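You operate a simulated robot arm through the tools that you are given. There is no shell and no other tool.

You are at the controls of a simulated robot arm. One attempt, no reset.

Task
Give the soup two shakes from the red shaker and stir it in.
Fine: shaker back on its tray, spoon back in its pot. Set down upright: what you pick out.

The check looks at the end state, three seconds after you hand in, the way a careful person would. Anything else that was tipped, shoved, dropped, spilled or broken makes it a failure.

Robot
A 7-joint arm with a two-finger parallel gripper, fixed in place. Base frame: the origin is on the floor under the middle of its stand, x ahead of it, y to its left, z up; the work surface is at about z = 0.75. Readings come in m, degrees, newtons and seconds.
With the tool pointing down near the work surface it reaches from about 0.3 to 0.68 m from the base axis. Its first joint turns from -66.0 to 66.0 degrees. Payload 1.57 kg.
Tool frame: the origin (TCP) lies between the finger pads and is the grasp point; the fingertips stand 0.03 m ahead of it; z points along the fingers, y is the line along which they close. Largest opening 0.11 m; finger width 0.024, thickness 0.012; the body of the gripper, 0.048 by 0.112 m, starts 0.078 m behind the TCP.
Orientation is that of the tool frame in the base frame, as a unit quaternion [x, y, z, w]. With the fingers straight down and closing along the base's y, the tool's x points along the base's -x, its y along +y and its z along -z.

Tools
- The arm moves only by the tool move_arm. Its argument "rows" is a list of rows, each an object (a shift or turn left out is 0, a gripper value left out holds the last) with "offset": the shift along the base's x, y, z in m, a list of three; "rotation": the turn, a rotation vector about the base's x, y, z in degrees, a list of three; "grip": the finger opening in m, from 0 to 0.11. In form: [{"offset": [dx, dy, dz], "rotation": [ax, ay, az], "grip": grip}, ...]. A call has 1 to 20 rows; each row shifts and turns the commanded pose from where the row before left it. Rows are played at 5 a second. More than 0.05 m and 8.6 degrees between two rows, or a gripper value outside its range, and nothing of the call is played. Where a pose cannot be reached the arm comes as near as it can. A force on the tool above 40 N (or 10 N above the force at the start of the call, whichever is more), or a blocked arm, ends the call early, and 0.2 s more pass. Each finger travels about 0.108 m/s and halts on what it meets, pressing with about 31 N; the grip force reading is that of the motor and also rises with nothing between the fingers. The clock runs only during rows and for 0.2 s after the last one: add rows that do not move to give the fingers time. The reply holds the time, the measured pose of the TCP, the force on the tool along the base axes, the opening and the grip force, in the units named above and with some noise, with the torque about the TCP (base axes, N m) and any sound that the robot's microphone picked up.
- Cameras (640 x 400 px; columns grow to the right, rows downward): "scene" is fixed at [0.1744, -0.4029, 1.4027]; the picture's right is [0.67, -0.74, 0.00], its down [-0.43, -0.39, -0.81] and it looks along [0.60, 0.54, -0.58] (base axes); focal length 283 px, centre (320, 200). "wrist" rides on the gripper at [0.07, 0.016, -0.141] in the tool frame; the picture's right is [-0.23, 0.97, 0.00], its down [-0.86, -0.20, -0.48] and it looks along [-0.47, -0.11, 0.88] (tool axes); focal length 222 px, centre (320, 200). There is no depth. A picture from a camera that has moved, and an enlarged one, comes with that camera's place and axes in the base frame and with its lens.
- snapshot(camera): a new picture of that camera. The clock stands still meanwhile.
- close_up(camera, box): a new picture of the part [left, top, right, bottom] of that camera's present view, enlarged. The clock stands still meanwhile.
- job_done(): hands the job in; it is judged then, once.

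Nothing tells you positions but the pictures and the camera data. Unless the task says otherwise, let go and move clear before handing in.

The tools are called after "Call:" as name(argument=value, ...) on one line, values as JSON. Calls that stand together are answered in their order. move_arm: Moves the arm, as the interface text tells. Its arguments: {"type":"object","properties":{"rows":{"type":"array","items":{"type":"object","properties":{"offset":{"type":"array","items":{"type":"number"}},"rotation":{"type":"array","items":{"type":"number"}},"grip":{"type":"number"}}}}},"required":["rows"]} The other tools are called the same way: snapshot (camera) takes a picture; close_up (camera, box) takes an enlarged picture of a part of a camera's view; job_done () hands the job in.

At the start:

```text
time: 0.0
eef_pos: [0.4093, -0.0846, 1.2436]
orientation: [-0.001, 1.0, 0.0, 0.0]
force: [0.8, 0.2, 0.0]
wrist_torque: [0.02, -0.01, -0.02]
grip_width: 0.1098
gripper_force: 0.0
```

scene: 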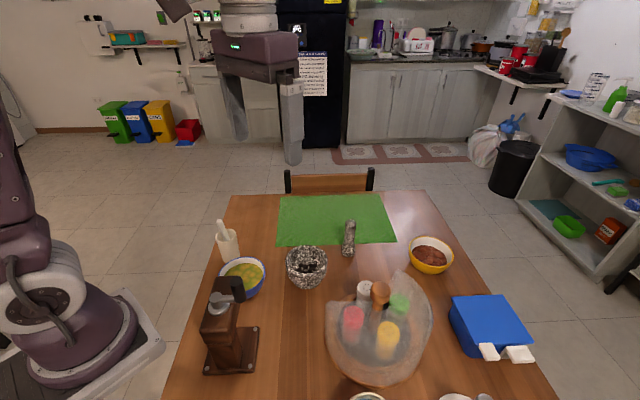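
wrist: 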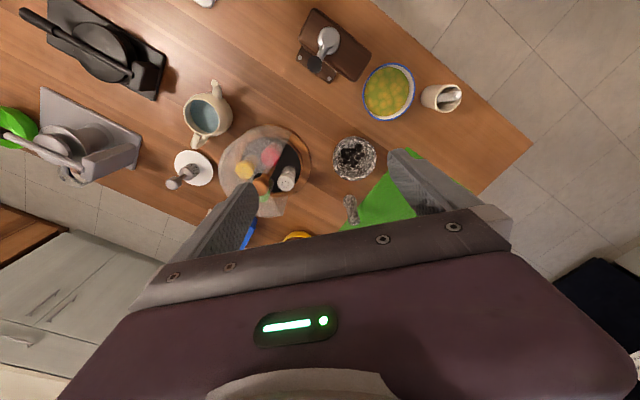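

I see a table with a soup bowl (yellow soup, blue rim), a pot with a spoon, a round tray with several shakers (red, yellow, green, white, wood) apparently behind a translucent cover, and other items. I'll take closer pictures before moving.

Call:
close_up(camera="scene", box=[300, 250, 460, 400])

Call:
close_up(camera="scene", box=[180, 200, 340, 300])

Call:
close_up(camera="wrist", box=[160, 80, 400, 230])

Call:
close_up(camera="wrist", box=[280, 0, 520, 150])

```text
2.67 times, centred on (380, 325) of scene
camera zoom: at [0.1744, -0.4029, 1.4027], right [0.67, -0.74, 0.0], down [-0.43, -0.39, -0.81], along [0.6, 0.54, -0.58], focal length 754 px, centre (160, -133)
```

zoom: 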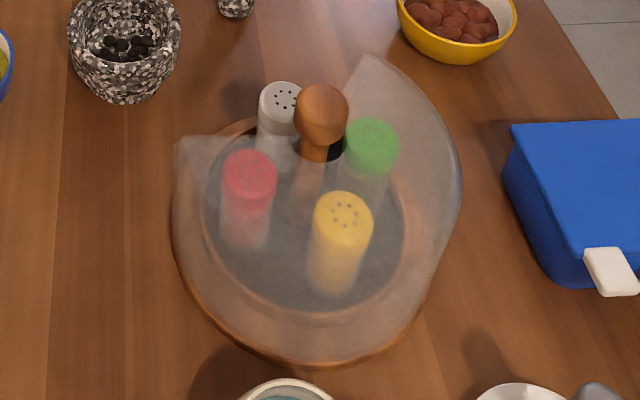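

```text
4.00 times, centred on (260, 250) of scene
camera zoom: at [0.1744, -0.4029, 1.4027], right [0.67, -0.74, 0.0], down [-0.43, -0.39, -0.81], along [0.6, 0.54, -0.58], focal length 1131 px, centre (560, 0)
```

zoom: 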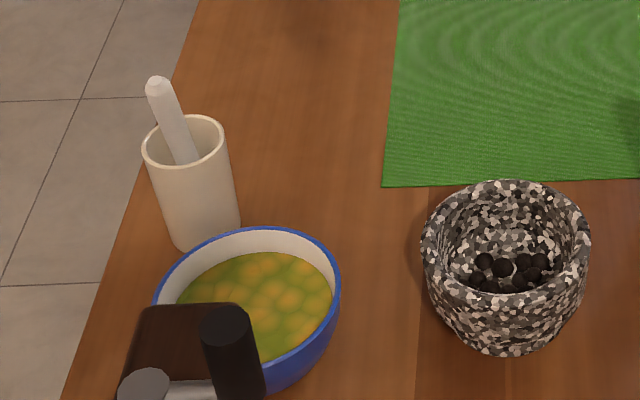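

```text
2.67 times, centred on (280, 155) of wrist
camera zoom: at [0.3386, -0.0678, 1.3857], right [0.23, 0.97, 0.0], down [0.86, -0.2, 0.48], along [0.47, -0.11, -0.88], focal length 592 px, centre (427, 320)
```

zoom: 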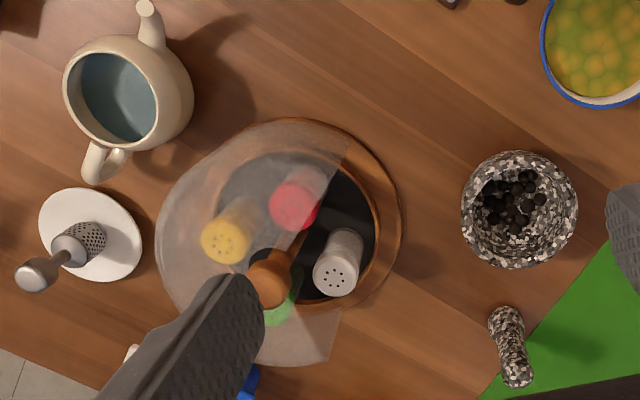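

```text
2.67 times, centred on (400, 75) of wrist
camera zoom: at [0.3386, -0.0678, 1.3857], right [0.23, 0.97, 0.0], down [0.86, -0.2, 0.48], along [0.47, -0.11, -0.88], focal length 592 px, centre (107, 533)
```

zoom: 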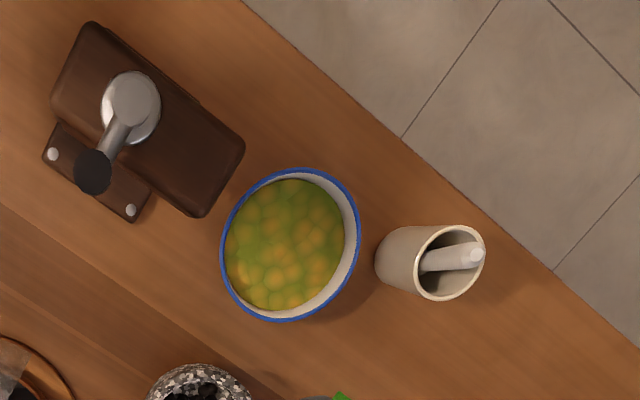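

I'm studying the tray with the translucent shield: it looks like a turntable with a wooden knob in the middle and a shield gap on the far side. I'll zoom in more before planning.

Call:
close_up(camera="scene", box=[320, 265, 440, 340])

Call:
close_up(camera="scene", box=[320, 325, 440, 400])

Call:
close_up(camera="wrist", box=[210, 115, 330, 190])

Call:
close_up(camera="scene", box=[160, 260, 300, 400])

```text
5.33 times, centred on (380, 302) of scene
camera zoom: at [0.1744, -0.4029, 1.4027], right [0.67, -0.74, 0.0], down [-0.43, -0.39, -0.81], along [0.6, 0.54, -0.58], focal length 1508 px, centre (0, -347)
```

zoom: 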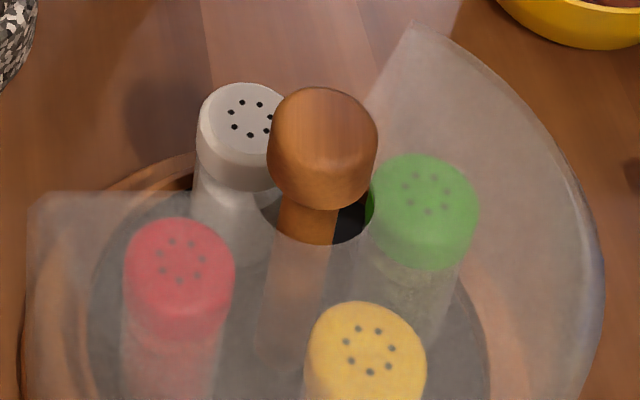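

```text
5.33 times, centred on (380, 362) of scene
camera zoom: at [0.1744, -0.4029, 1.4027], right [0.67, -0.74, 0.0], down [-0.43, -0.39, -0.81], along [0.6, 0.54, -0.58], focal length 1508 px, centre (0, -667)
```

zoom: 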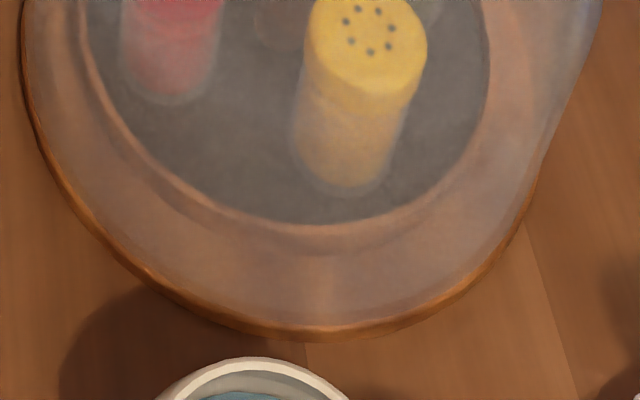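

```text
5.33 times, centred on (270, 152) of wrist
camera zoom: at [0.3386, -0.0678, 1.3857], right [0.23, 0.97, 0.0], down [0.86, -0.2, 0.48], along [0.47, -0.11, -0.88], focal length 1185 px, centre (587, 453)
```

zoom: 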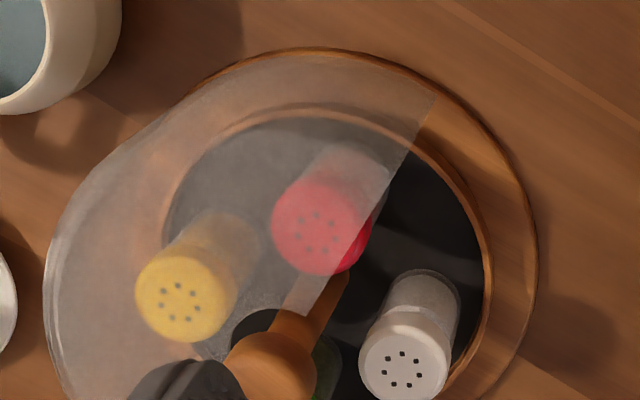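

```text
2.86 times, centred on (230, 330) of scene
camera zoom: at [0.1744, -0.4029, 1.4027], right [0.67, -0.74, 0.0], down [-0.43, -0.39, -0.81], along [0.6, 0.54, -0.58], focal length 808 px, centre (577, -171)
```

zoom: 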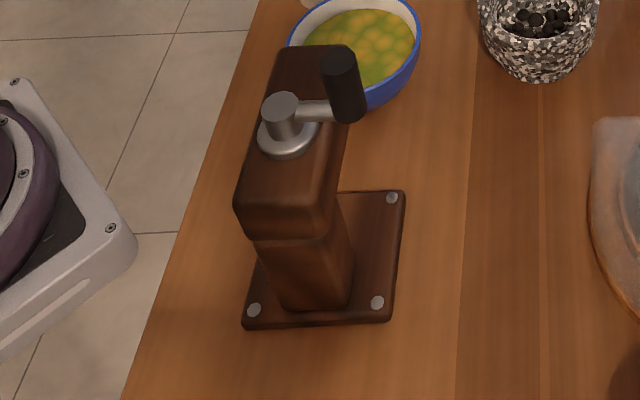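

The tray looks like a turntable with a wooden knob at about (0.52, -0.254, 0.91). Its clear cover has a gap facing +y; the white shaker stands in the gap and the red one is under the cover's edge at about (0.475, -0.225). I'll move above the tray for a better view.

Call:
move_arm(rows=[{"offset": [0.014, -0.021, -0.01]}, {"offset": [0.014, -0.021, -0.02]}, {"offset": [0.014, -0.021, -0.02]}, {"offset": [0.014, -0.021, -0.02]}, {"offset": [0.014, -0.021, -0.02]}, {"offset": [0.014, -0.021, -0.02]}, {"offset": [0.014, -0.021, -0.02]}, {"offset": [0.012, -0.018, -0.01]}, {"offset": [0, 0, 0]}])

Call:
snapshot(camera="wrist")

Call:
snapshot(camera="scene")

```text
time: 2.0
eef_pos: [0.5178, -0.2484, 1.1039]
orientation: [0.0, 1.0, 0.0, -0.001]
force: [0.1, -0.5, 0.1]
wrist_torque: [0.0, 0.02, 0.0]
grip_width: 0.1101
gripper_force: 0.0
```

```text
taken
camera wrist: at [0.4484, -0.2318, 1.2453], right [0.23, 0.97, 0.0], down [0.86, -0.2, 0.48], along [0.47, -0.11, -0.88], focal length 222 px, centre (320, 200)
```

wrist: 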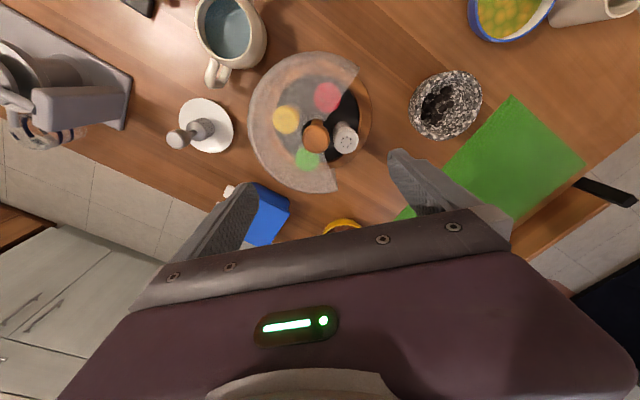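

```text
taken
```

scene: 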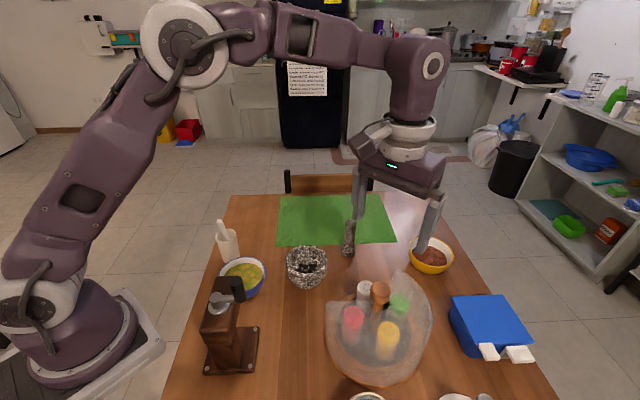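

I see the tray now from above, with the gap facing +y. I'll enlarge it to measure the cover, the gap and the shakers.

Call:
close_up(camera="wrist", box=[235, 40, 395, 200])

Call:
close_up(camera="wrist", box=[440, 0, 640, 120])

```text
2.50 times, centred on (315, 120) of wrist
camera zoom: at [0.4484, -0.2318, 1.2453], right [0.23, 0.97, 0.0], down [0.86, -0.2, 0.48], along [0.47, -0.11, -0.88], focal length 555 px, centre (332, 400)
```

zoom: 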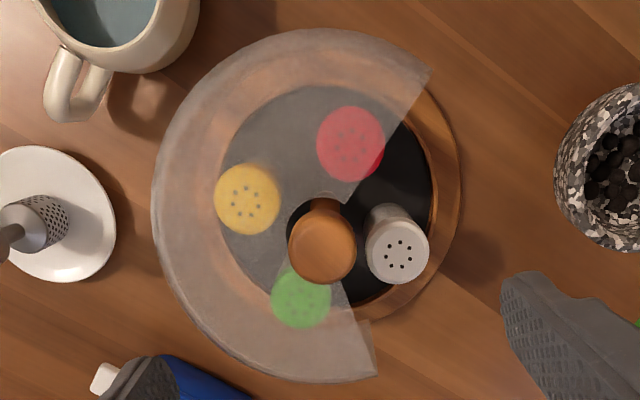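

```text
3.20 times, centred on (540, 60) of wrist
camera zoom: at [0.4484, -0.2318, 1.2453], right [0.23, 0.97, 0.0], down [0.86, -0.2, 0.48], along [0.47, -0.11, -0.88], focal length 711 px, centre (-384, 648)
```

zoom: 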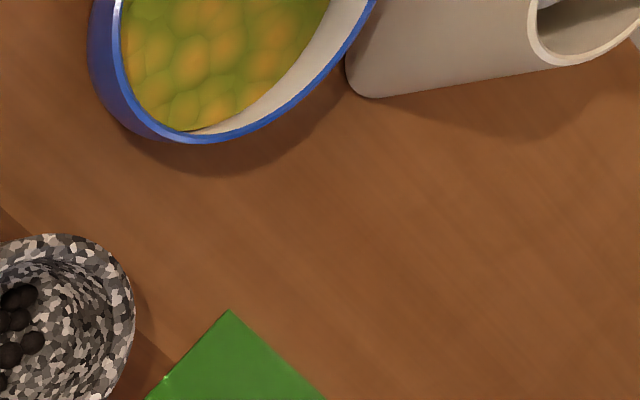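

I take the turntable centre to be (0.520, -0.254), with the red shaker at about 148° around it and the cover gap running from about 7° to 133°. Turning the knob about 78° clockwise should bring red into the gap. Before touching anything I'll test, with an empty gripper, whether a tipped pouring pose above the soup is reachable.

Call:
move_arm(rows=[{"offset": [-0.0096, 0.02, 0.02], "rotation": [0, 0, 7.5]}, {"offset": [-0.0096, 0.0285, 0.02], "rotation": [0, 0, 7.5]}, {"offset": [-0.0096, 0.0285, 0.006], "rotation": [0, 0, 7.5]}, {"offset": [-0.0096, 0.0285, 0], "rotation": [0, 0, 7.5]}, {"offset": [-0.0096, 0.0285, 0], "rotation": [0, 0, 7.5]}, {"offset": [-0.0096, 0.0285, 0], "rotation": [0, 0, 7.5]}, {"offset": [-0.0096, 0.0285, 0], "rotation": [0, 0, 7.5]}, {"offset": [-0.0096, 0.0285, 0], "rotation": [0, 0, 7.5]}, {"offset": [-0.0096, 0.0285, 0], "rotation": [0, 0, 7.5]}, {"offset": [-0.0096, 0.0285, 0], "rotation": [0, 0, 7.5]}, {"offset": [-0.0096, 0.0285, 0], "rotation": [0, 0, 7.5]}, {"offset": [-0.0096, 0.0285, 0], "rotation": [0, 0, 7.5]}, {"offset": [0, 0, 0]}])

Call:
snapshot(camera="wrist")

Call:
snapshot(camera="scene")

```text
time: 4.8
eef_pos: [0.4034, 0.0848, 1.1495]
orientation: [0.708, -0.707, 0.001, 0.0]
force: [-0.3, 0.2, 0.4]
wrist_torque: [0.01, -0.01, 0.02]
grip_width: 0.1102
gripper_force: 0.1
```

```text
taken
camera wrist: at [0.3869, 0.0141, 1.2909], right [-0.97, 0.23, 0.0], down [0.2, 0.86, 0.48], along [0.11, 0.47, -0.88], focal length 222 px, centre (320, 200)
```

wrist: 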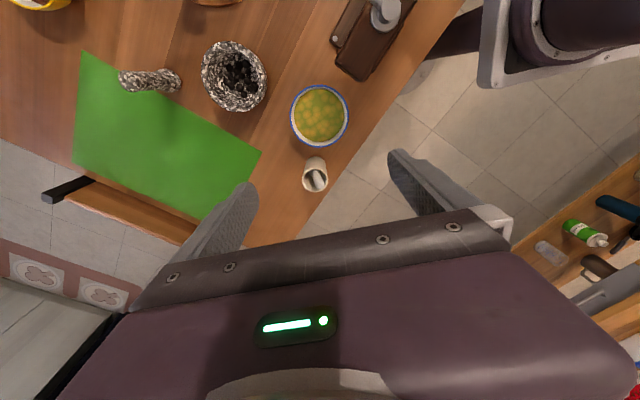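

```text
taken
```

scene: 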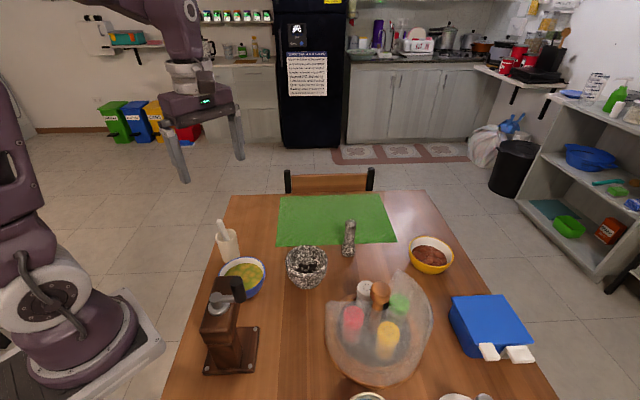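

Yaw +90° works fine above the soup. I'll get enlarged views of the bowl and spoon pot from here, then test tipping.

Call:
close_up(camera="wrist", box=[260, 70, 380, 210])

Call:
move_arm(rows=[{"rotation": [8, 0, 0]}, {"rotation": [8, 0, 0]}, {"rotation": [8, 0, 0]}, {"rotation": [8, 0, 0]}, {"rotation": [8, 0, 0]}, {"rotation": [8, 0, 0]}, {"rotation": [8, 0, 0]}, {"rotation": [8, 0, 0]}, {"rotation": [8, 0, 0]}, {"rotation": [8, 0, 0]}, {"rotation": [8, 0, 0]}, {"rotation": [0, 0, 0]}])

Call:
snapshot(camera="scene")

```text
2.86 times, centred on (320, 140) of wrist
camera zoom: at [0.3869, 0.0141, 1.2909], right [-0.97, 0.23, 0.0], down [0.2, 0.86, 0.48], along [0.11, 0.47, -0.88], focal length 635 px, centre (320, 371)
```

zoom: 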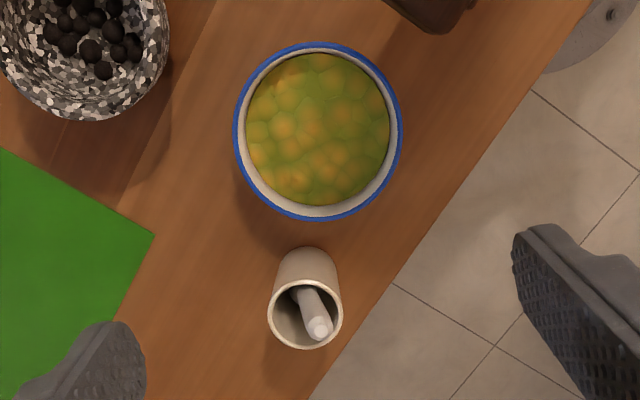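

```text
time: 7.4
eef_pos: [0.4028, 0.0848, 1.1507]
orientation: [-0.508, 0.508, 0.491, 0.492]
force: [-0.3, 0.1, 0.4]
wrist_torque: [0.01, -0.05, 0.01]
grip_width: 0.1102
gripper_force: 0.0
```

```text
taken
```

scene: 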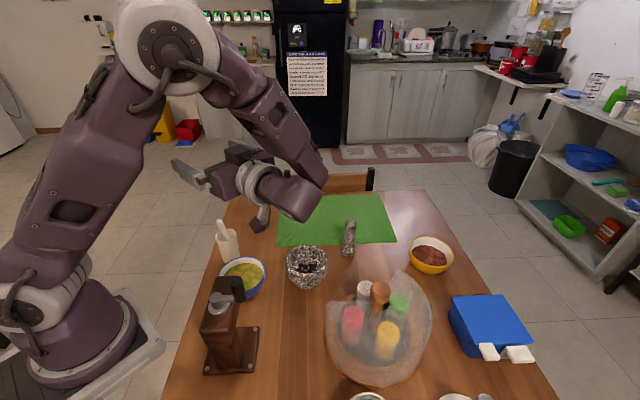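

The horizontal pose was reached exactly. I'll go on tipping further to see how far past horizontal it reaches.

Call:
move_arm(rows=[{"rotation": [8, 0, 0]}, {"rotation": [8, 0, 0]}, {"rotation": [8, 0, 0]}, {"rotation": [8, 0, 0]}, {"rotation": [0, 0, 0]}])

Call:
snapshot(camera="scene")

```text
time: 8.6
eef_pos: [0.4024, 0.0849, 1.1508]
orientation: [-0.353, 0.354, 0.612, 0.613]
force: [-0.4, 0.7, -0.9]
wrist_torque: [0.04, -0.04, -0.03]
grip_width: 0.1102
gripper_force: 0.0
```

```text
taken
```

scene: 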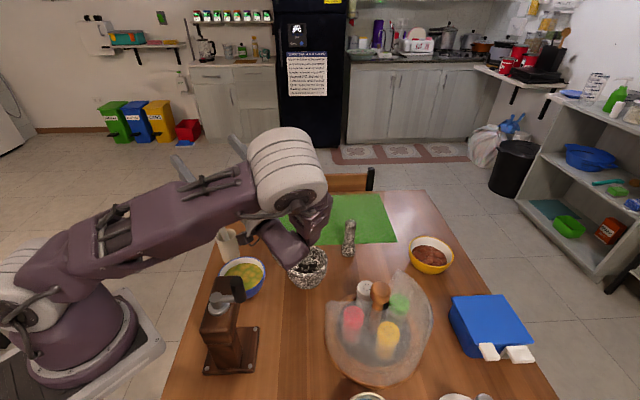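

Tipping to 88° is comfortable, but 120° makes the arm fold its elbow low. So I'll grasp the shaker with the hand leaning outward through the gap instead, so a horizontal tool gives an inverted shaker. First I'll reverse this test tilt.

Call:
move_arm(rows=[{"rotation": [-8, 0, 0]}, {"rotation": [-8, 0, 0]}, {"rotation": [-8, 0, 0]}, {"rotation": [-8, 0, 0]}, {"rotation": [0, 0, 0]}])

Call:
snapshot(camera="scene")

```text
time: 9.8
eef_pos: [0.4048, 0.0867, 1.1504]
orientation: [0.509, -0.509, -0.491, -0.491]
force: [0.4, -0.8, 0.2]
wrist_torque: [-0.01, -0.02, 0.01]
grip_width: 0.1099
gripper_force: 0.0
```

```text
taken
```

scene: 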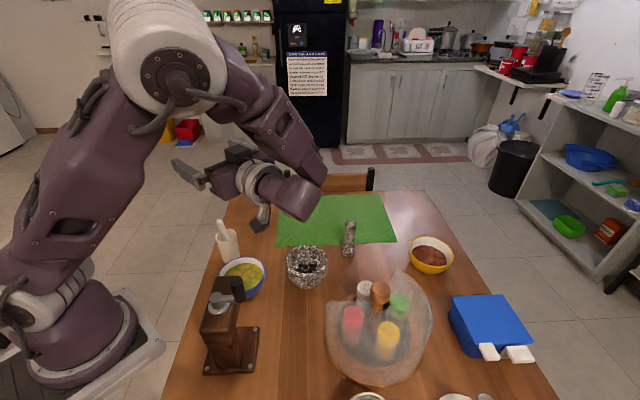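

The arm returned to its comfortable configuration. I'll now test turning the pointing direction 20° (away from the mill) and lowering to the intended shake height.

Call:
move_arm(rows=[{"rotation": [0, 0, 5]}, {"rotation": [0, 0, 5]}, {"rotation": [0, 0, 5]}, {"rotation": [0, 0, 5]}, {"rotation": [0, 0, 0]}])

Call:
move_arm(rows=[{"offset": [0, 0, -0.025]}, {"offset": [0, 0, -0.025]}, {"offset": [0, 0, -0.025]}, {"offset": [0, 0, -0.025]}, {"offset": [0, 0, 0]}])

Call:
snapshot(camera="scene")

Call:
snapshot(camera="wrist")

```text
time: 11.0
eef_pos: [0.4029, 0.0849, 1.1504]
orientation: [0.59, -0.412, -0.569, -0.398]
force: [0.6, -1.3, 0.1]
wrist_torque: [0.04, 0.02, -0.03]
grip_width: 0.1099
gripper_force: 0.1
```

```text
time: 12.2
eef_pos: [0.4028, 0.0855, 1.0507]
orientation: [0.589, -0.413, -0.569, -0.399]
force: [0.3, -0.4, -0.6]
wrist_torque: [0.02, 0.04, -0.02]
grip_width: 0.1099
gripper_force: 0.0
```

```text
taken
```

scene: 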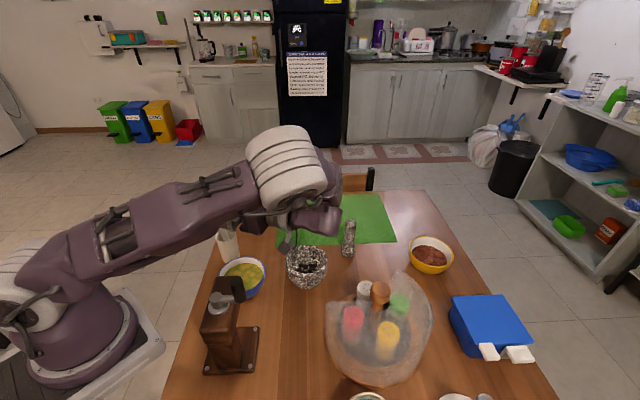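

```text
taken
camera wrist: at [0.4374, -0.0564, 0.9857], right [-0.92, -0.33, 0.23], down [0.34, -0.35, 0.87], along [-0.2, 0.88, 0.43], focal length 222 px, centre (320, 200)
```

wrist: 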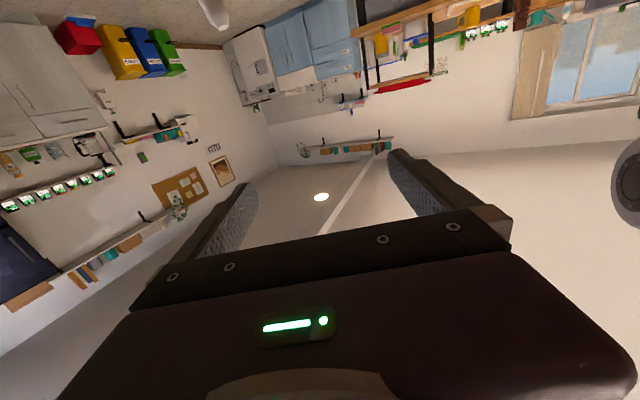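

The arm switched to a low-elbow configuration again at this pose. I'll raise back up to see which change caused it.

Call:
move_arm(rows=[{"offset": [0, 0, 0.025]}, {"offset": [0, 0, 0.025]}, {"offset": [0, 0, 0.025]}, {"offset": [0, 0, 0.025]}, {"offset": [0, 0, 0]}])

Call:
snapshot(camera="scene")

```text
time: 13.4
eef_pos: [0.4025, 0.0854, 1.1503]
orientation: [0.589, -0.413, -0.569, -0.399]
force: [-0.8, -0.3, -0.3]
wrist_torque: [0.0, -0.03, 0.02]
grip_width: 0.1099
gripper_force: 0.1
```

```text
taken
```

scene: 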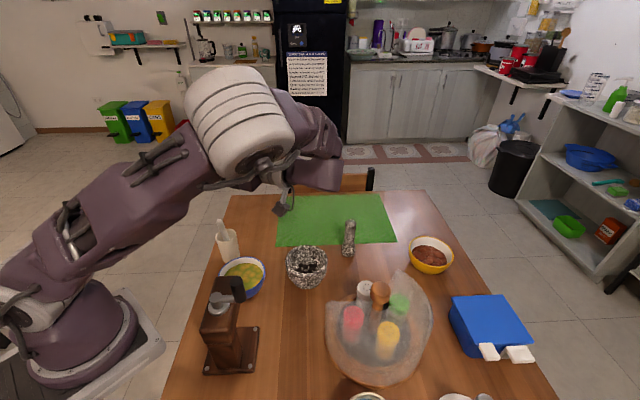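

Elbow swing came from the extra 20° turn. I'll undo it and test lowering with the tool pointing straight along +y.

Call:
move_arm(rows=[{"rotation": [0, 0, -5]}, {"rotation": [0, 0, -5]}, {"rotation": [0, 0, -5]}, {"rotation": [0, 0, -5]}, {"rotation": [0, 0, -5]}, {"rotation": [0, 0, -5]}, {"rotation": [0, 0, 0]}])

Call:
move_arm(rows=[{"offset": [0, 0, -0.02]}, {"offset": [0, 0, -0.02]}, {"offset": [0, 0, -0.02]}, {"offset": [0, 0, 0]}])

Call:
snapshot(camera="scene")

```text
time: 15.0
eef_pos: [0.403, 0.0847, 1.1509]
orientation: [-0.463, 0.551, 0.447, 0.532]
force: [-0.2, -0.7, 0.4]
wrist_torque: [0.02, 0.01, -0.02]
grip_width: 0.1099
gripper_force: 0.0
```

```text
time: 16.0
eef_pos: [0.4045, 0.0842, 1.0898]
orientation: [-0.462, 0.551, 0.446, 0.532]
force: [0.6, 0.3, 0.3]
wrist_torque: [0.01, -0.03, 0.02]
grip_width: 0.1095
gripper_force: 0.1
```

```text
taken
```

scene: 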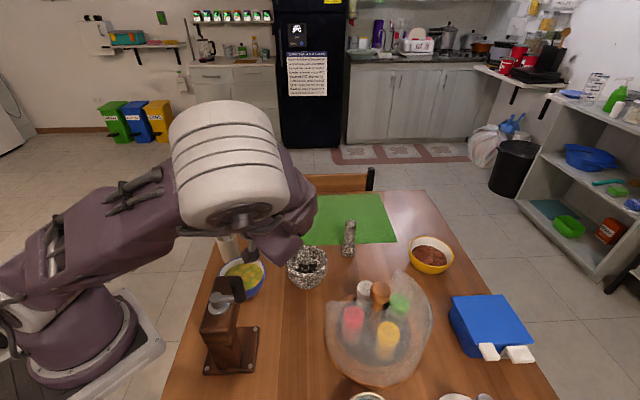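

Everything is still clear but the elbow swings out here. I'll test a gentler tool tilt (about 70° from vertical), which would go with a stronger outward lean at the grasp.

Call:
move_arm(rows=[{"rotation": [0, 0, 6]}, {"rotation": [0, 0, 6]}, {"rotation": [-6, 0, 0]}, {"rotation": [-6, 0, 0]}, {"rotation": [-6, 0, 0]}, {"rotation": [0, 0, 0]}])

Call:
snapshot(camera="scene")

Call:
move_arm(rows=[{"offset": [0, 0, -0.02]}, {"offset": [0, 0, -0.02]}, {"offset": [0, 0, -0.02]}, {"offset": [0, 0, 0]}])

Call:
snapshot(camera="scene")

```text
time: 17.4
eef_pos: [0.4033, 0.0849, 1.0902]
orientation: [0.587, -0.572, -0.415, -0.395]
force: [0.5, -0.2, 0.0]
wrist_torque: [0.01, 0.0, 0.01]
grip_width: 0.1099
gripper_force: 0.0
```

```text
taken
```

scene: 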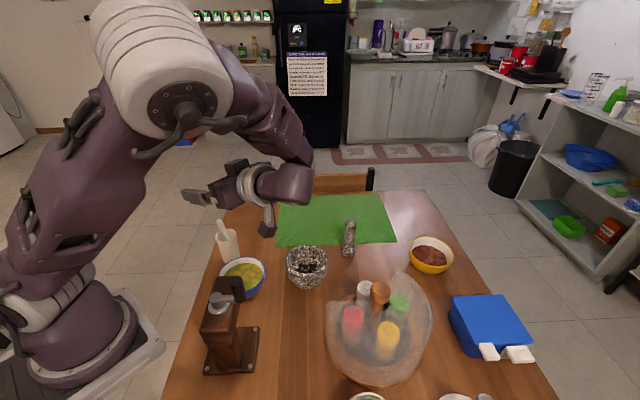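

```text
time: 18.4
eef_pos: [0.404, 0.0836, 1.0302]
orientation: [0.587, -0.572, -0.415, -0.395]
force: [0.7, -0.2, 0.2]
wrist_torque: [0.0, 0.0, 0.01]
grip_width: 0.1102
gripper_force: 0.0
```

```text
taken
```

scene: 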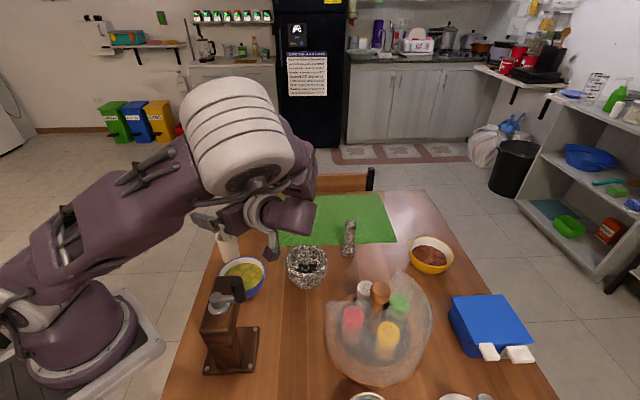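

The 70° tool tilt over the soup works well at about z = 1.05–1.09. Now I'll return to a vertical tool and move above the knob at (0.520, -0.254).

Call:
move_arm(rows=[{"offset": [0, 0, 0.035], "rotation": [-5, 0, 0]}, {"offset": [0, 0, 0.035], "rotation": [-5, 0, 0]}, {"offset": [0, 0, 0.03], "rotation": [-5, 0, 0]}, {"offset": [0.0105, -0.0307, 0], "rotation": [-5, 0, 0]}, {"offset": [0.0105, -0.0307, 0], "rotation": [-5, 0, 0]}, {"offset": [0.0105, -0.0307, 0], "rotation": [-5, 0, 0]}, {"offset": [0.0105, -0.0307, 0], "rotation": [-5, 0, 0]}, {"offset": [0.0105, -0.0307, 0], "rotation": [-5, 0, 0]}, {"offset": [0.0105, -0.0307, 0], "rotation": [-5, 0, 0]}, {"offset": [0.0105, -0.0307, 0], "rotation": [-5, 0, 0]}, {"offset": [0.0105, -0.0307, 0], "rotation": [-5, 0, 0]}, {"offset": [0.0105, -0.0307, 0], "rotation": [-5, 0, 0]}, {"offset": [0.0105, -0.0307, 0], "rotation": [-5, 0, 0]}, {"offset": [0.0105, -0.0307, 0], "rotation": [-5, 0, 0]}, {"offset": [0, 0, 0], "rotation": [0, 0, -7]}, {"offset": [0, 0, 0], "rotation": [0, 0, -5]}, {"offset": [0, 0, 0]}])

Call:
snapshot(camera="wrist")

Call:
snapshot(camera="scene")

```text
time: 22.0
eef_pos: [0.5198, -0.2524, 1.1291]
orientation: [-0.629, 0.777, 0.013, -0.011]
force: [-0.9, 0.5, 0.2]
wrist_torque: [-0.01, -0.03, 0.03]
grip_width: 0.1099
gripper_force: 0.0
```

```text
taken
camera wrist: at [0.4936, -0.3185, 1.2712], right [-0.9, 0.42, 0.03], down [0.39, 0.79, 0.47], along [0.17, 0.44, -0.88], focal length 222 px, centre (320, 200)
```

wrist: 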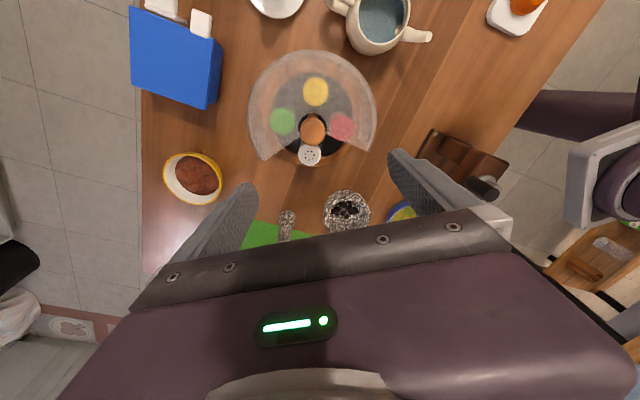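

```text
taken
```

scene: 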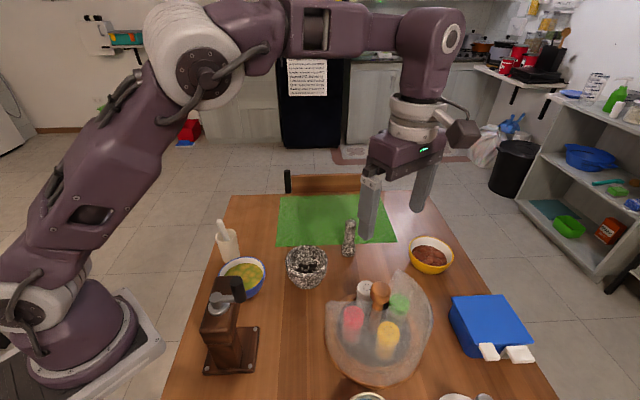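

I'm above the tray with yaw 78° and a 2° residual tilt to correct. I'll enlarge the tray to fix the knob centre precisely.

Call:
move_arm(rows=[{"rotation": [-0.37, -1.91, 0]}, {"offset": [0, 0, 0]}])

Call:
close_up(camera="wrist", box=[240, 40, 390, 190])

```text
time: 22.6
eef_pos: [0.5179, -0.2518, 1.1305]
orientation: [-0.63, 0.777, 0.0, 0.0]
force: [-0.3, 0.2, -0.1]
wrist_torque: [0.0, -0.01, 0.03]
grip_width: 0.1101
gripper_force: 0.0
```

```text
2.67 times, centred on (315, 115) of wrist
camera zoom: at [0.4886, -0.3174, 1.2711], right [-0.91, 0.42, 0.0], down [0.37, 0.8, 0.48], along [0.2, 0.43, -0.88], focal length 592 px, centre (333, 427)
```

zoom: 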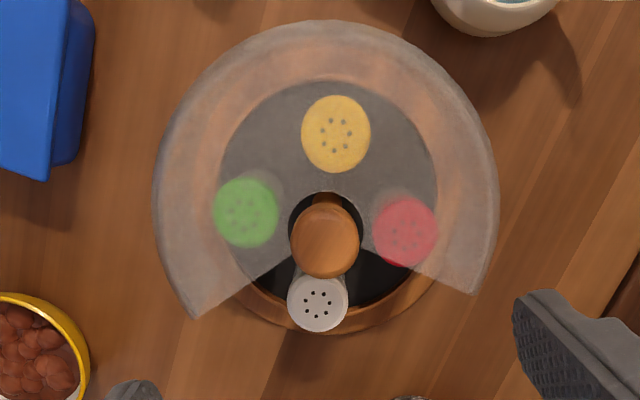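

The knob centre is at about (0.522, -0.255). I'll correct laterally, part-open the fingers and descend to just above the knob to check the alignment.

Call:
move_arm(rows=[{"offset": [0.004, -0.003, -0.02], "grip": 0.075}, {"offset": [0, 0, -0.03]}, {"offset": [0, 0, -0.03]}, {"offset": [0, 0, -0.03]}, {"offset": [0, 0, -0.03]}, {"offset": [0, 0, -0.02]}, {"offset": [0, 0, 0]}])

Call:
snapshot(camera="wrist")

Call:
close_up(camera="scene", box=[310, 220, 470, 340])

```text
time: 24.2
eef_pos: [0.5232, -0.2561, 0.9715]
orientation: [-0.63, 0.776, 0.0, 0.0]
force: [-0.4, -0.4, -0.5]
wrist_torque: [0.02, 0.02, 0.04]
grip_width: 0.0749
gripper_force: 0.0
```

```text
taken
camera wrist: at [0.4927, -0.3223, 1.1132], right [-0.91, 0.42, 0.0], down [0.37, 0.8, 0.48], along [0.2, 0.43, -0.88], focal length 222 px, centre (320, 200)
```

wrist: 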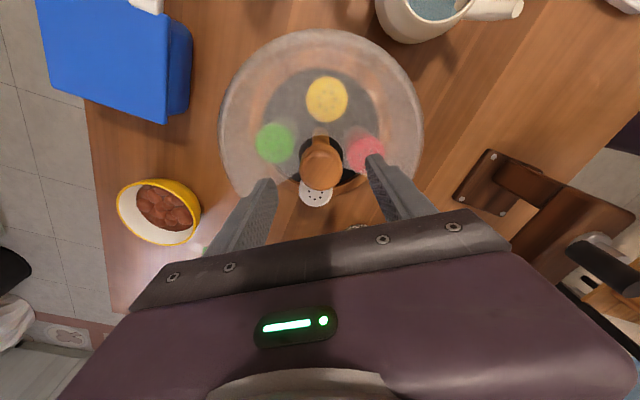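

```text
3.33 times, centred on (390, 280) of scene
camera zoom: at [0.1744, -0.4029, 1.4027], right [0.67, -0.74, 0.0], down [-0.43, -0.39, -0.81], along [0.6, 0.54, -0.58], focal length 942 px, centre (87, -67)
```

zoom: 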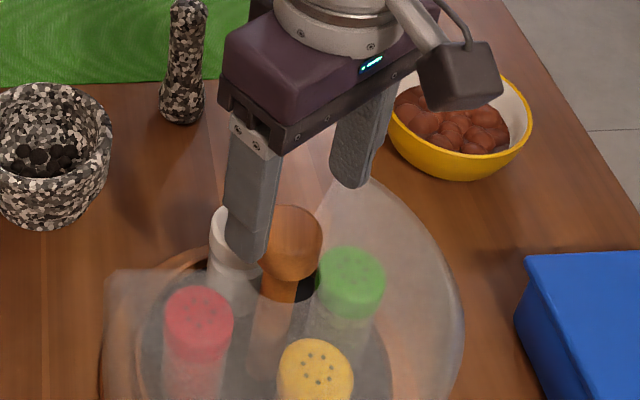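

The fingers straddle the knob evenly. I'll descend so the tips stay about 1 cm above the cover, then close on the knob.

Call:
move_arm(rows=[{"offset": [-0.001, 0.001, -0.016]}, {"offset": [0, 0, -0.016]}, {"offset": [0, 0, -0.013]}, {"offset": [0, 0, 0]}, {"offset": [0, 0, 0], "grip": 0.03}, {"offset": [0, 0, 0]}, {"offset": [0, 0, 0]}])

Call:
close_up(camera="scene", box=[310, 240, 470, 360])

Call:
snapshot(camera="wrist")

```text
time: 25.8
eef_pos: [0.522, -0.2558, 0.9255]
orientation: [-0.63, 0.777, 0.0, 0.001]
force: [16.5, -5.1, -9.2]
wrist_torque: [-0.43, -0.19, -0.04]
grip_width: 0.0386
gripper_force: 44.1
```

```text
3.33 times, centred on (390, 300) of scene
camera zoom: at [0.1749, -0.4031, 1.4026], right [0.67, -0.74, 0.0], down [-0.44, -0.39, -0.81], along [0.6, 0.54, -0.58], focal length 942 px, centre (87, -133)
```

zoom: 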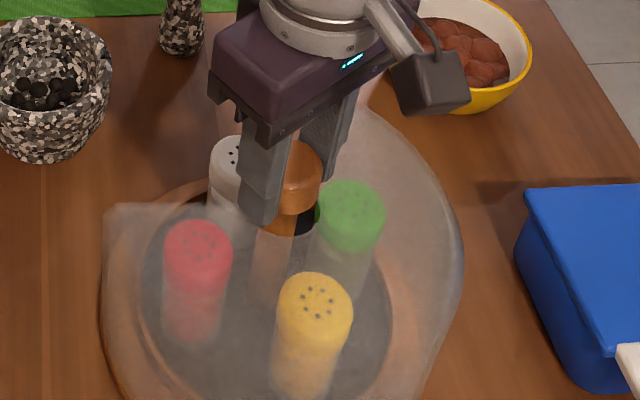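

```text
taken
camera wrist: at [0.4922, -0.3207, 1.0669], right [-0.91, 0.42, 0.0], down [0.37, 0.8, 0.48], along [0.2, 0.43, -0.88], focal length 222 px, centre (320, 200)
```

wrist: 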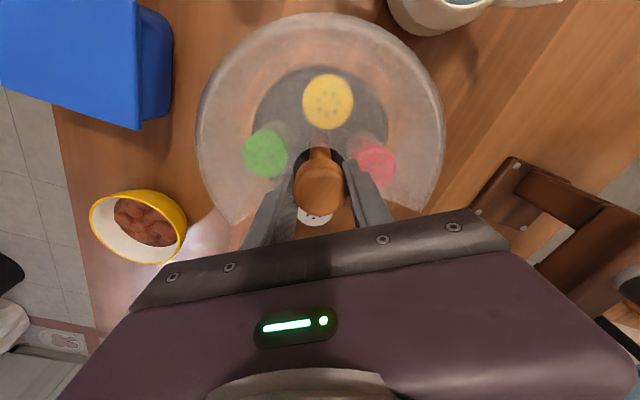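

I hold the knob (width 0.0386); the side force shows I'm a couple of millimetres short in +x. I'll ease that off and then turn the knob a little clockwise to see whether the shakers follow.

Call:
move_arm(rows=[{"offset": [0.002, -0.0004, 0.001]}, {"offset": [0, 0, 0]}])

Call:
move_arm(rows=[{"rotation": [0, 0, -5]}, {"rotation": [0, 0, -5]}, {"rotation": [0, 0, -5]}, {"offset": [0, 0, 0]}])

Call:
snapshot(camera="wrist")

Call:
close_up(camera="scene", box=[310, 240, 470, 360])

```text
time: 26.4
eef_pos: [0.5233, -0.2555, 0.9253]
orientation: [-0.63, 0.777, 0.003, -0.001]
force: [-0.7, -0.4, -19.6]
wrist_torque: [-0.61, -1.11, -0.01]
grip_width: 0.0387
gripper_force: 44.4
```

```text
time: 27.4
eef_pos: [0.5233, -0.2553, 0.9246]
orientation: [-0.522, 0.853, 0.002, 0.0]
force: [-14.8, 2.3, -13.8]
wrist_torque: [-0.14, -0.34, 0.0]
grip_width: 0.0386
gripper_force: 44.4
```

```text
taken
camera wrist: at [0.477, -0.3108, 1.0672], right [-0.76, 0.64, 0.0], down [0.57, 0.67, 0.48], along [0.31, 0.37, -0.88], focal length 222 px, centre (320, 200)
```

wrist: 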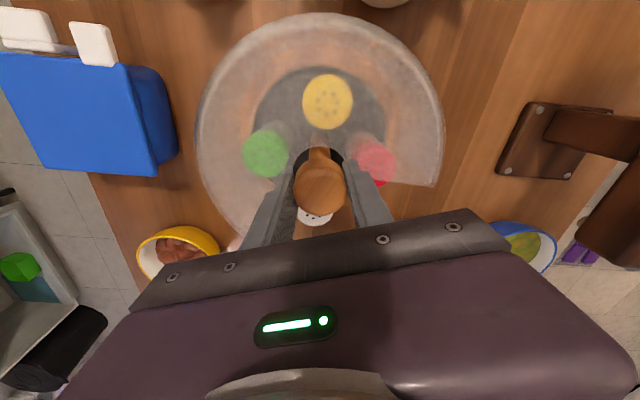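

```text
3.33 times, centred on (390, 300) of scene
camera zoom: at [0.1742, -0.4029, 1.4027], right [0.67, -0.74, 0.0], down [-0.43, -0.39, -0.81], along [0.6, 0.54, -0.58], focal length 942 px, centre (87, -133)
```

zoom: 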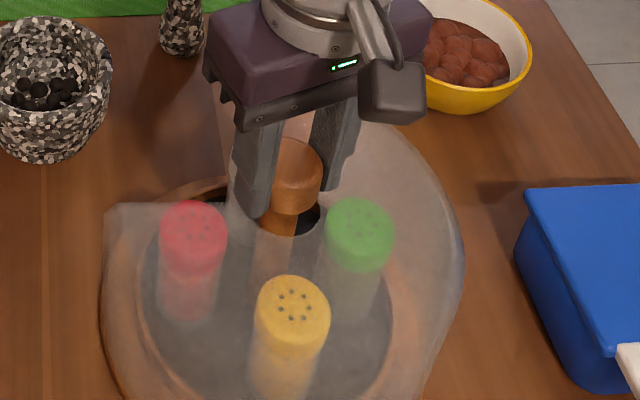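

The turntable follows the knob while the cover stays put. I'll continue clockwise in stages, easing the lateral offset a little.

Call:
move_arm(rows=[{"offset": [-0.0005, 0.0015, -0.0005], "rotation": [0, 0, -5]}, {"rotation": [0, 0, -5]}, {"rotation": [0, 0, -5]}, {"rotation": [0, 0, -5]}, {"offset": [0, 0, 0]}])

```text
time: 28.6
eef_pos: [0.5223, -0.2548, 0.9267]
orientation: [-0.367, 0.93, -0.001, 0.0]
force: [-12.3, -18.8, -17.3]
wrist_torque: [-0.94, 0.75, 0.0]
grip_width: 0.0386
gripper_force: 44.1
```

The side force shows the grasp is slightly off the turntable axis (about 3 mm), so I'll follow the axis with small shifts while continuing the turn.

Call:
move_arm(rows=[{"offset": [-0.0014, -0.0021, 0]}, {"offset": [-0.0005, 0.0002, 0], "rotation": [0, 0, -5]}, {"offset": [-0.0005, 0.0002, 0], "rotation": [0, 0, -5]}, {"offset": [-0.0005, 0.0002, 0], "rotation": [0, 0, -5]}, {"offset": [-0.0003, 0.0001, 0], "rotation": [0, 0, -5]}, {"offset": [0, 0, 0]}])

Call:
close_up(camera="scene", box=[310, 240, 470, 360])

Call:
snapshot(camera="wrist")

```text
time: 30.0
eef_pos: [0.5232, -0.2549, 0.9254]
orientation: [-0.2, 0.98, 0.001, 0.003]
force: [17.6, -2.4, -12.0]
wrist_torque: [0.08, -0.8, -0.05]
grip_width: 0.0385
gripper_force: 43.9
```

```text
3.33 times, centred on (390, 300) of scene
camera zoom: at [0.175, -0.403, 1.4026], right [0.67, -0.74, 0.0], down [-0.44, -0.39, -0.81], along [0.6, 0.54, -0.58], focal length 942 px, centre (87, -133)
```

zoom: 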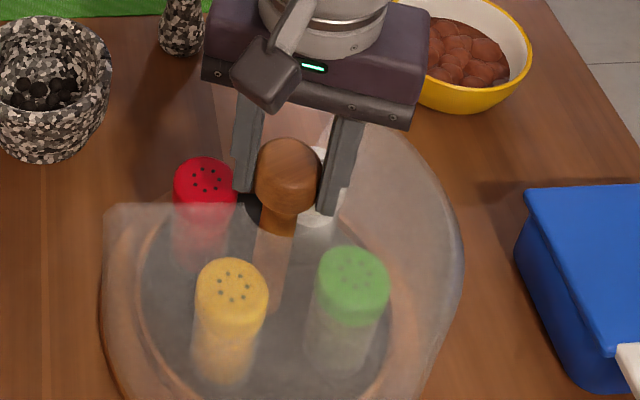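

```text
taken
camera wrist: at [0.4511, -0.2679, 1.0669], right [-0.17, 0.98, 0.0], down [0.86, 0.15, 0.48], along [0.48, 0.08, -0.88], focal length 222 px, centre (320, 200)
```

wrist: 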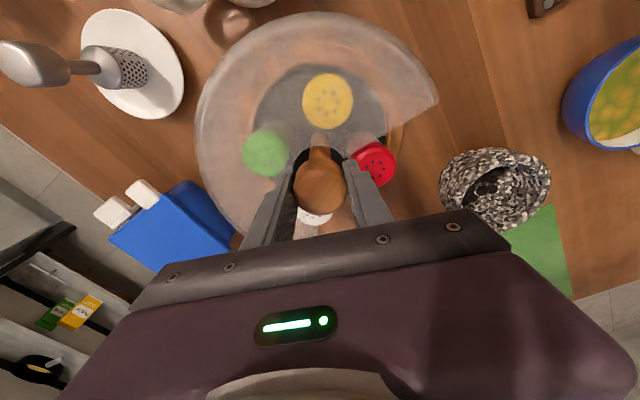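

Red is nearly in the gap (about 93°). I'll relieve the side force and turn the remaining 23°.

Call:
move_arm(rows=[{"offset": [0.002, -0.0002, 0]}, {"rotation": [0, 0, -5]}, {"rotation": [0, 0, -5]}, {"rotation": [0, 0, -5]}, {"rotation": [0, 0, -5]}, {"rotation": [0, 0, -3]}, {"offset": [0, 0, 0]}])

Call:
close_up(camera="scene", box=[310, 240, 470, 360])

Call:
snapshot(camera="wrist")

```text
time: 31.6
eef_pos: [0.5231, -0.2546, 0.9261]
orientation: [0.0, 1.0, 0.0, 0.0]
force: [4.6, 14.4, 7.8]
wrist_torque: [0.15, -0.74, 0.01]
grip_width: 0.0384
gripper_force: 44.0
```

```text
3.33 times, centred on (390, 300) of scene
camera zoom: at [0.1743, -0.4024, 1.4029], right [0.67, -0.74, 0.0], down [-0.43, -0.39, -0.81], along [0.6, 0.54, -0.58], focal length 942 px, centre (87, -133)
```

zoom: 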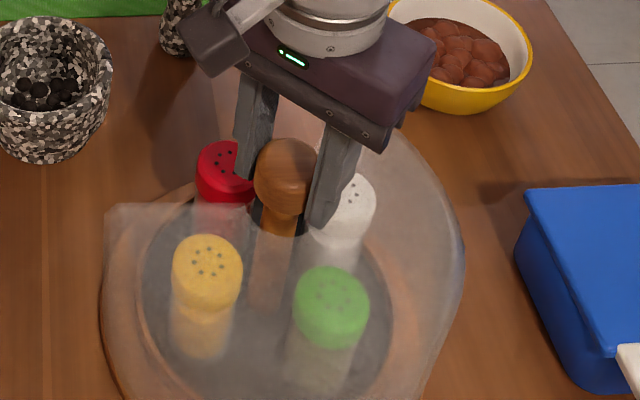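

```text
taken
camera wrist: at [0.4526, -0.2392, 1.0674], right [0.23, 0.97, 0.0], down [0.86, -0.2, 0.48], along [0.47, -0.11, -0.88], focal length 222 px, centre (320, 200)
```

wrist: 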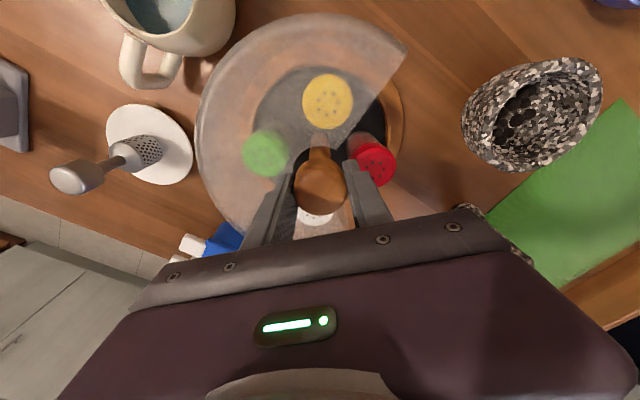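

Red now stands in the gap at about 70°. I'll release the knob, rise straight up and look.

Call:
move_arm(rows=[{"offset": [0, 0, 0], "grip": 0.08}, {"offset": [0, 0, 0]}, {"offset": [0, 0, 0]}, {"offset": [0, 0, 0.02]}, {"offset": [0, 0, 0.03]}, {"offset": [0, 0, 0.04]}, {"offset": [0, 0, 0.04]}, {"offset": [0, 0, 0.04]}, {"offset": [0, 0, 0.02]}, {"offset": [0, 0, 0]}])

Call:
snapshot(camera="wrist")

Call:
close_up(camera="wrist", box=[240, 40, 390, 190])

Call:
close_up(camera="scene", box=[320, 265, 440, 340])

```text
time: 33.8
eef_pos: [0.5229, -0.254, 1.1161]
orientation: [0.0, 1.0, 0.0, 0.0]
force: [-0.2, 0.7, 0.4]
wrist_torque: [0.01, 0.01, 0.01]
grip_width: 0.08
gripper_force: 0.1
```

```text
taken
camera wrist: at [0.4533, -0.2399, 1.2579], right [0.23, 0.97, 0.0], down [0.86, -0.2, 0.48], along [0.47, -0.11, -0.88], focal length 222 px, centre (320, 200)
```

wrist: 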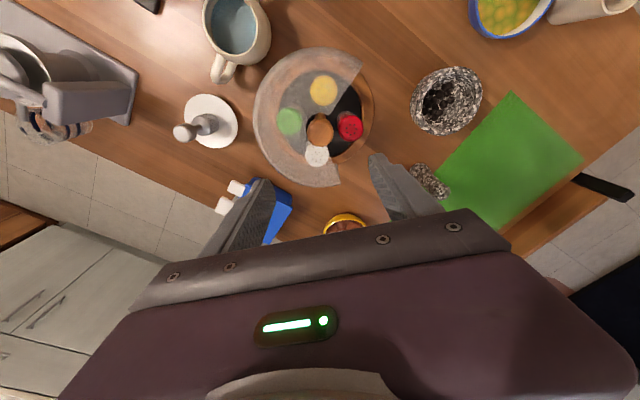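

```text
2.67 times, centred on (315, 115) of wrist
camera zoom: at [0.4533, -0.2399, 1.2579], right [0.23, 0.97, 0.0], down [0.86, -0.2, 0.48], along [0.47, -0.11, -0.88], focal length 592 px, centre (333, 427)
```

zoom: 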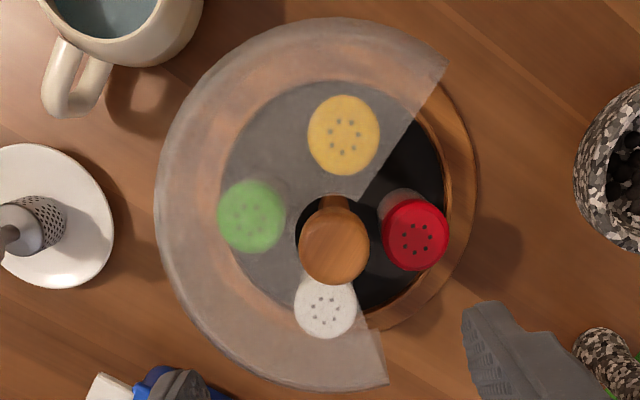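

```text
5.33 times, centred on (380, 302) of scene
camera zoom: at [0.1743, -0.4029, 1.4027], right [0.67, -0.74, 0.0], down [-0.43, -0.39, -0.81], along [0.6, 0.54, -0.58], focal length 1508 px, centre (0, -347)
```

zoom: 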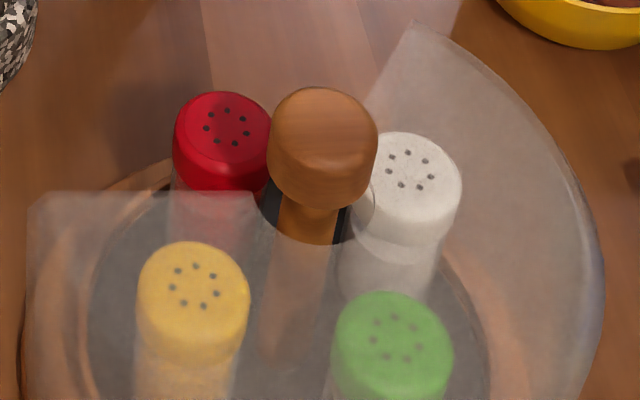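

Red is now clear in the gap at about (0.539, -0.205), cap top at z ≈ 0.868, and all else is in place. I'll move to the outside of the gap, yaw +71° and lean the hand outward by 50°, staying high.

Call:
move_arm(rows=[{"offset": [0.005, 0.0145, 0], "rotation": [0, 0, 7.9]}, {"offset": [0.005, 0.0145, 0], "rotation": [0, 0, 7.9]}, {"offset": [0.005, 0.0145, 0], "rotation": [0, 0, 7.9]}, {"offset": [0.005, 0.0145, 0], "rotation": [0, 0, 7.9]}, {"offset": [0.005, 0.0145, 0], "rotation": [0, 0, 7.9]}, {"offset": [0.005, 0.0145, 0], "rotation": [0, 0, 7.9]}, {"offset": [0.005, 0.0145, 0], "rotation": [0, 0, 7.9]}, {"offset": [0.005, 0.0145, 0], "rotation": [0, 0, 7.9]}, {"offset": [0.004, 0.014, 0], "rotation": [0, 0, 7.8]}, {"rotation": [-6.76, 2.33, 0]}, {"rotation": [-6.76, 2.33, 0]}, {"rotation": [-6.76, 2.33, 0]}, {"rotation": [-6.76, 2.33, 0]}, {"rotation": [-6.76, 2.33, 0]}, {"rotation": [-6.76, 2.33, 0]}, {"rotation": [-6.76, 2.33, 0]}, {"offset": [0, 0, 0]}])

Call:
snapshot(camera="scene")

Call:
snapshot(camera="wrist")

```text
time: 37.4
eef_pos: [0.5652, -0.1248, 1.1157]
orientation: [-0.526, 0.737, -0.246, -0.346]
force: [-0.1, 1.1, 0.3]
wrist_torque: [0.02, 0.0, 0.04]
grip_width: 0.0802
gripper_force: 0.0
```

```text
taken
```

scene: 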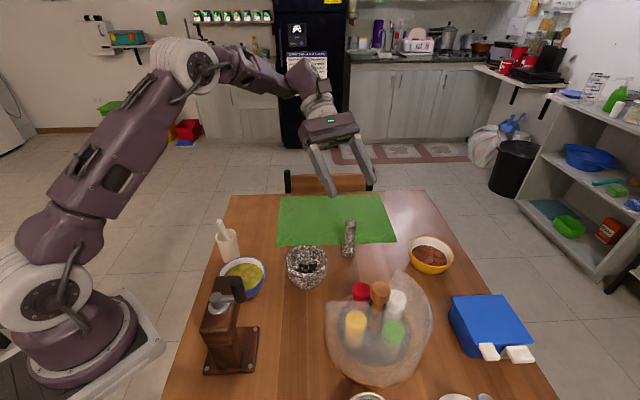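

```text
taken
camera wrist: at [0.5716, -0.0603, 1.2605], right [-0.87, 0.45, -0.17], down [0.49, 0.8, -0.35], along [-0.02, -0.39, -0.92], focal length 222 px, centre (320, 200)
```

wrist: 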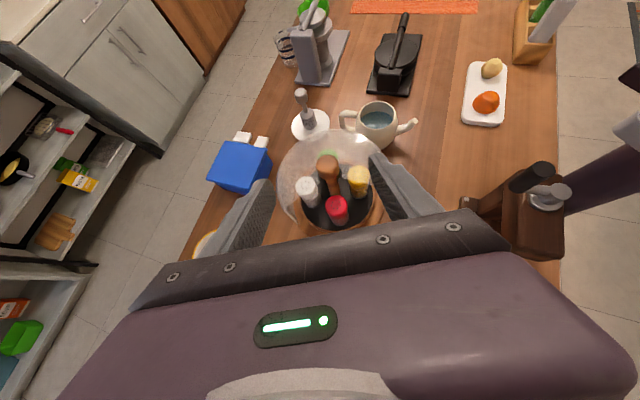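

The leaned pose is reached with the elbow high. I'll enlarge the shaker view from here to refine its axis and the cap height.

Call:
close_up(camera="wrist", box=[270, 120, 400, 240])

```text
3.33 times, centred on (335, 180) of wrist
camera zoom: at [0.5716, -0.0603, 1.2605], right [-0.87, 0.45, -0.17], down [0.49, 0.8, -0.35], along [-0.02, -0.39, -0.92], focal length 740 px, centre (270, 267)
```

zoom: 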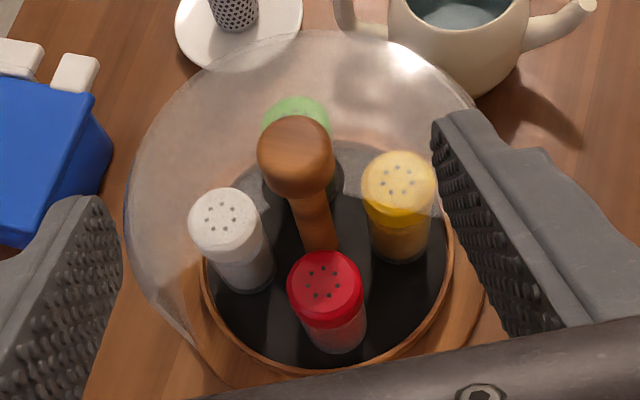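

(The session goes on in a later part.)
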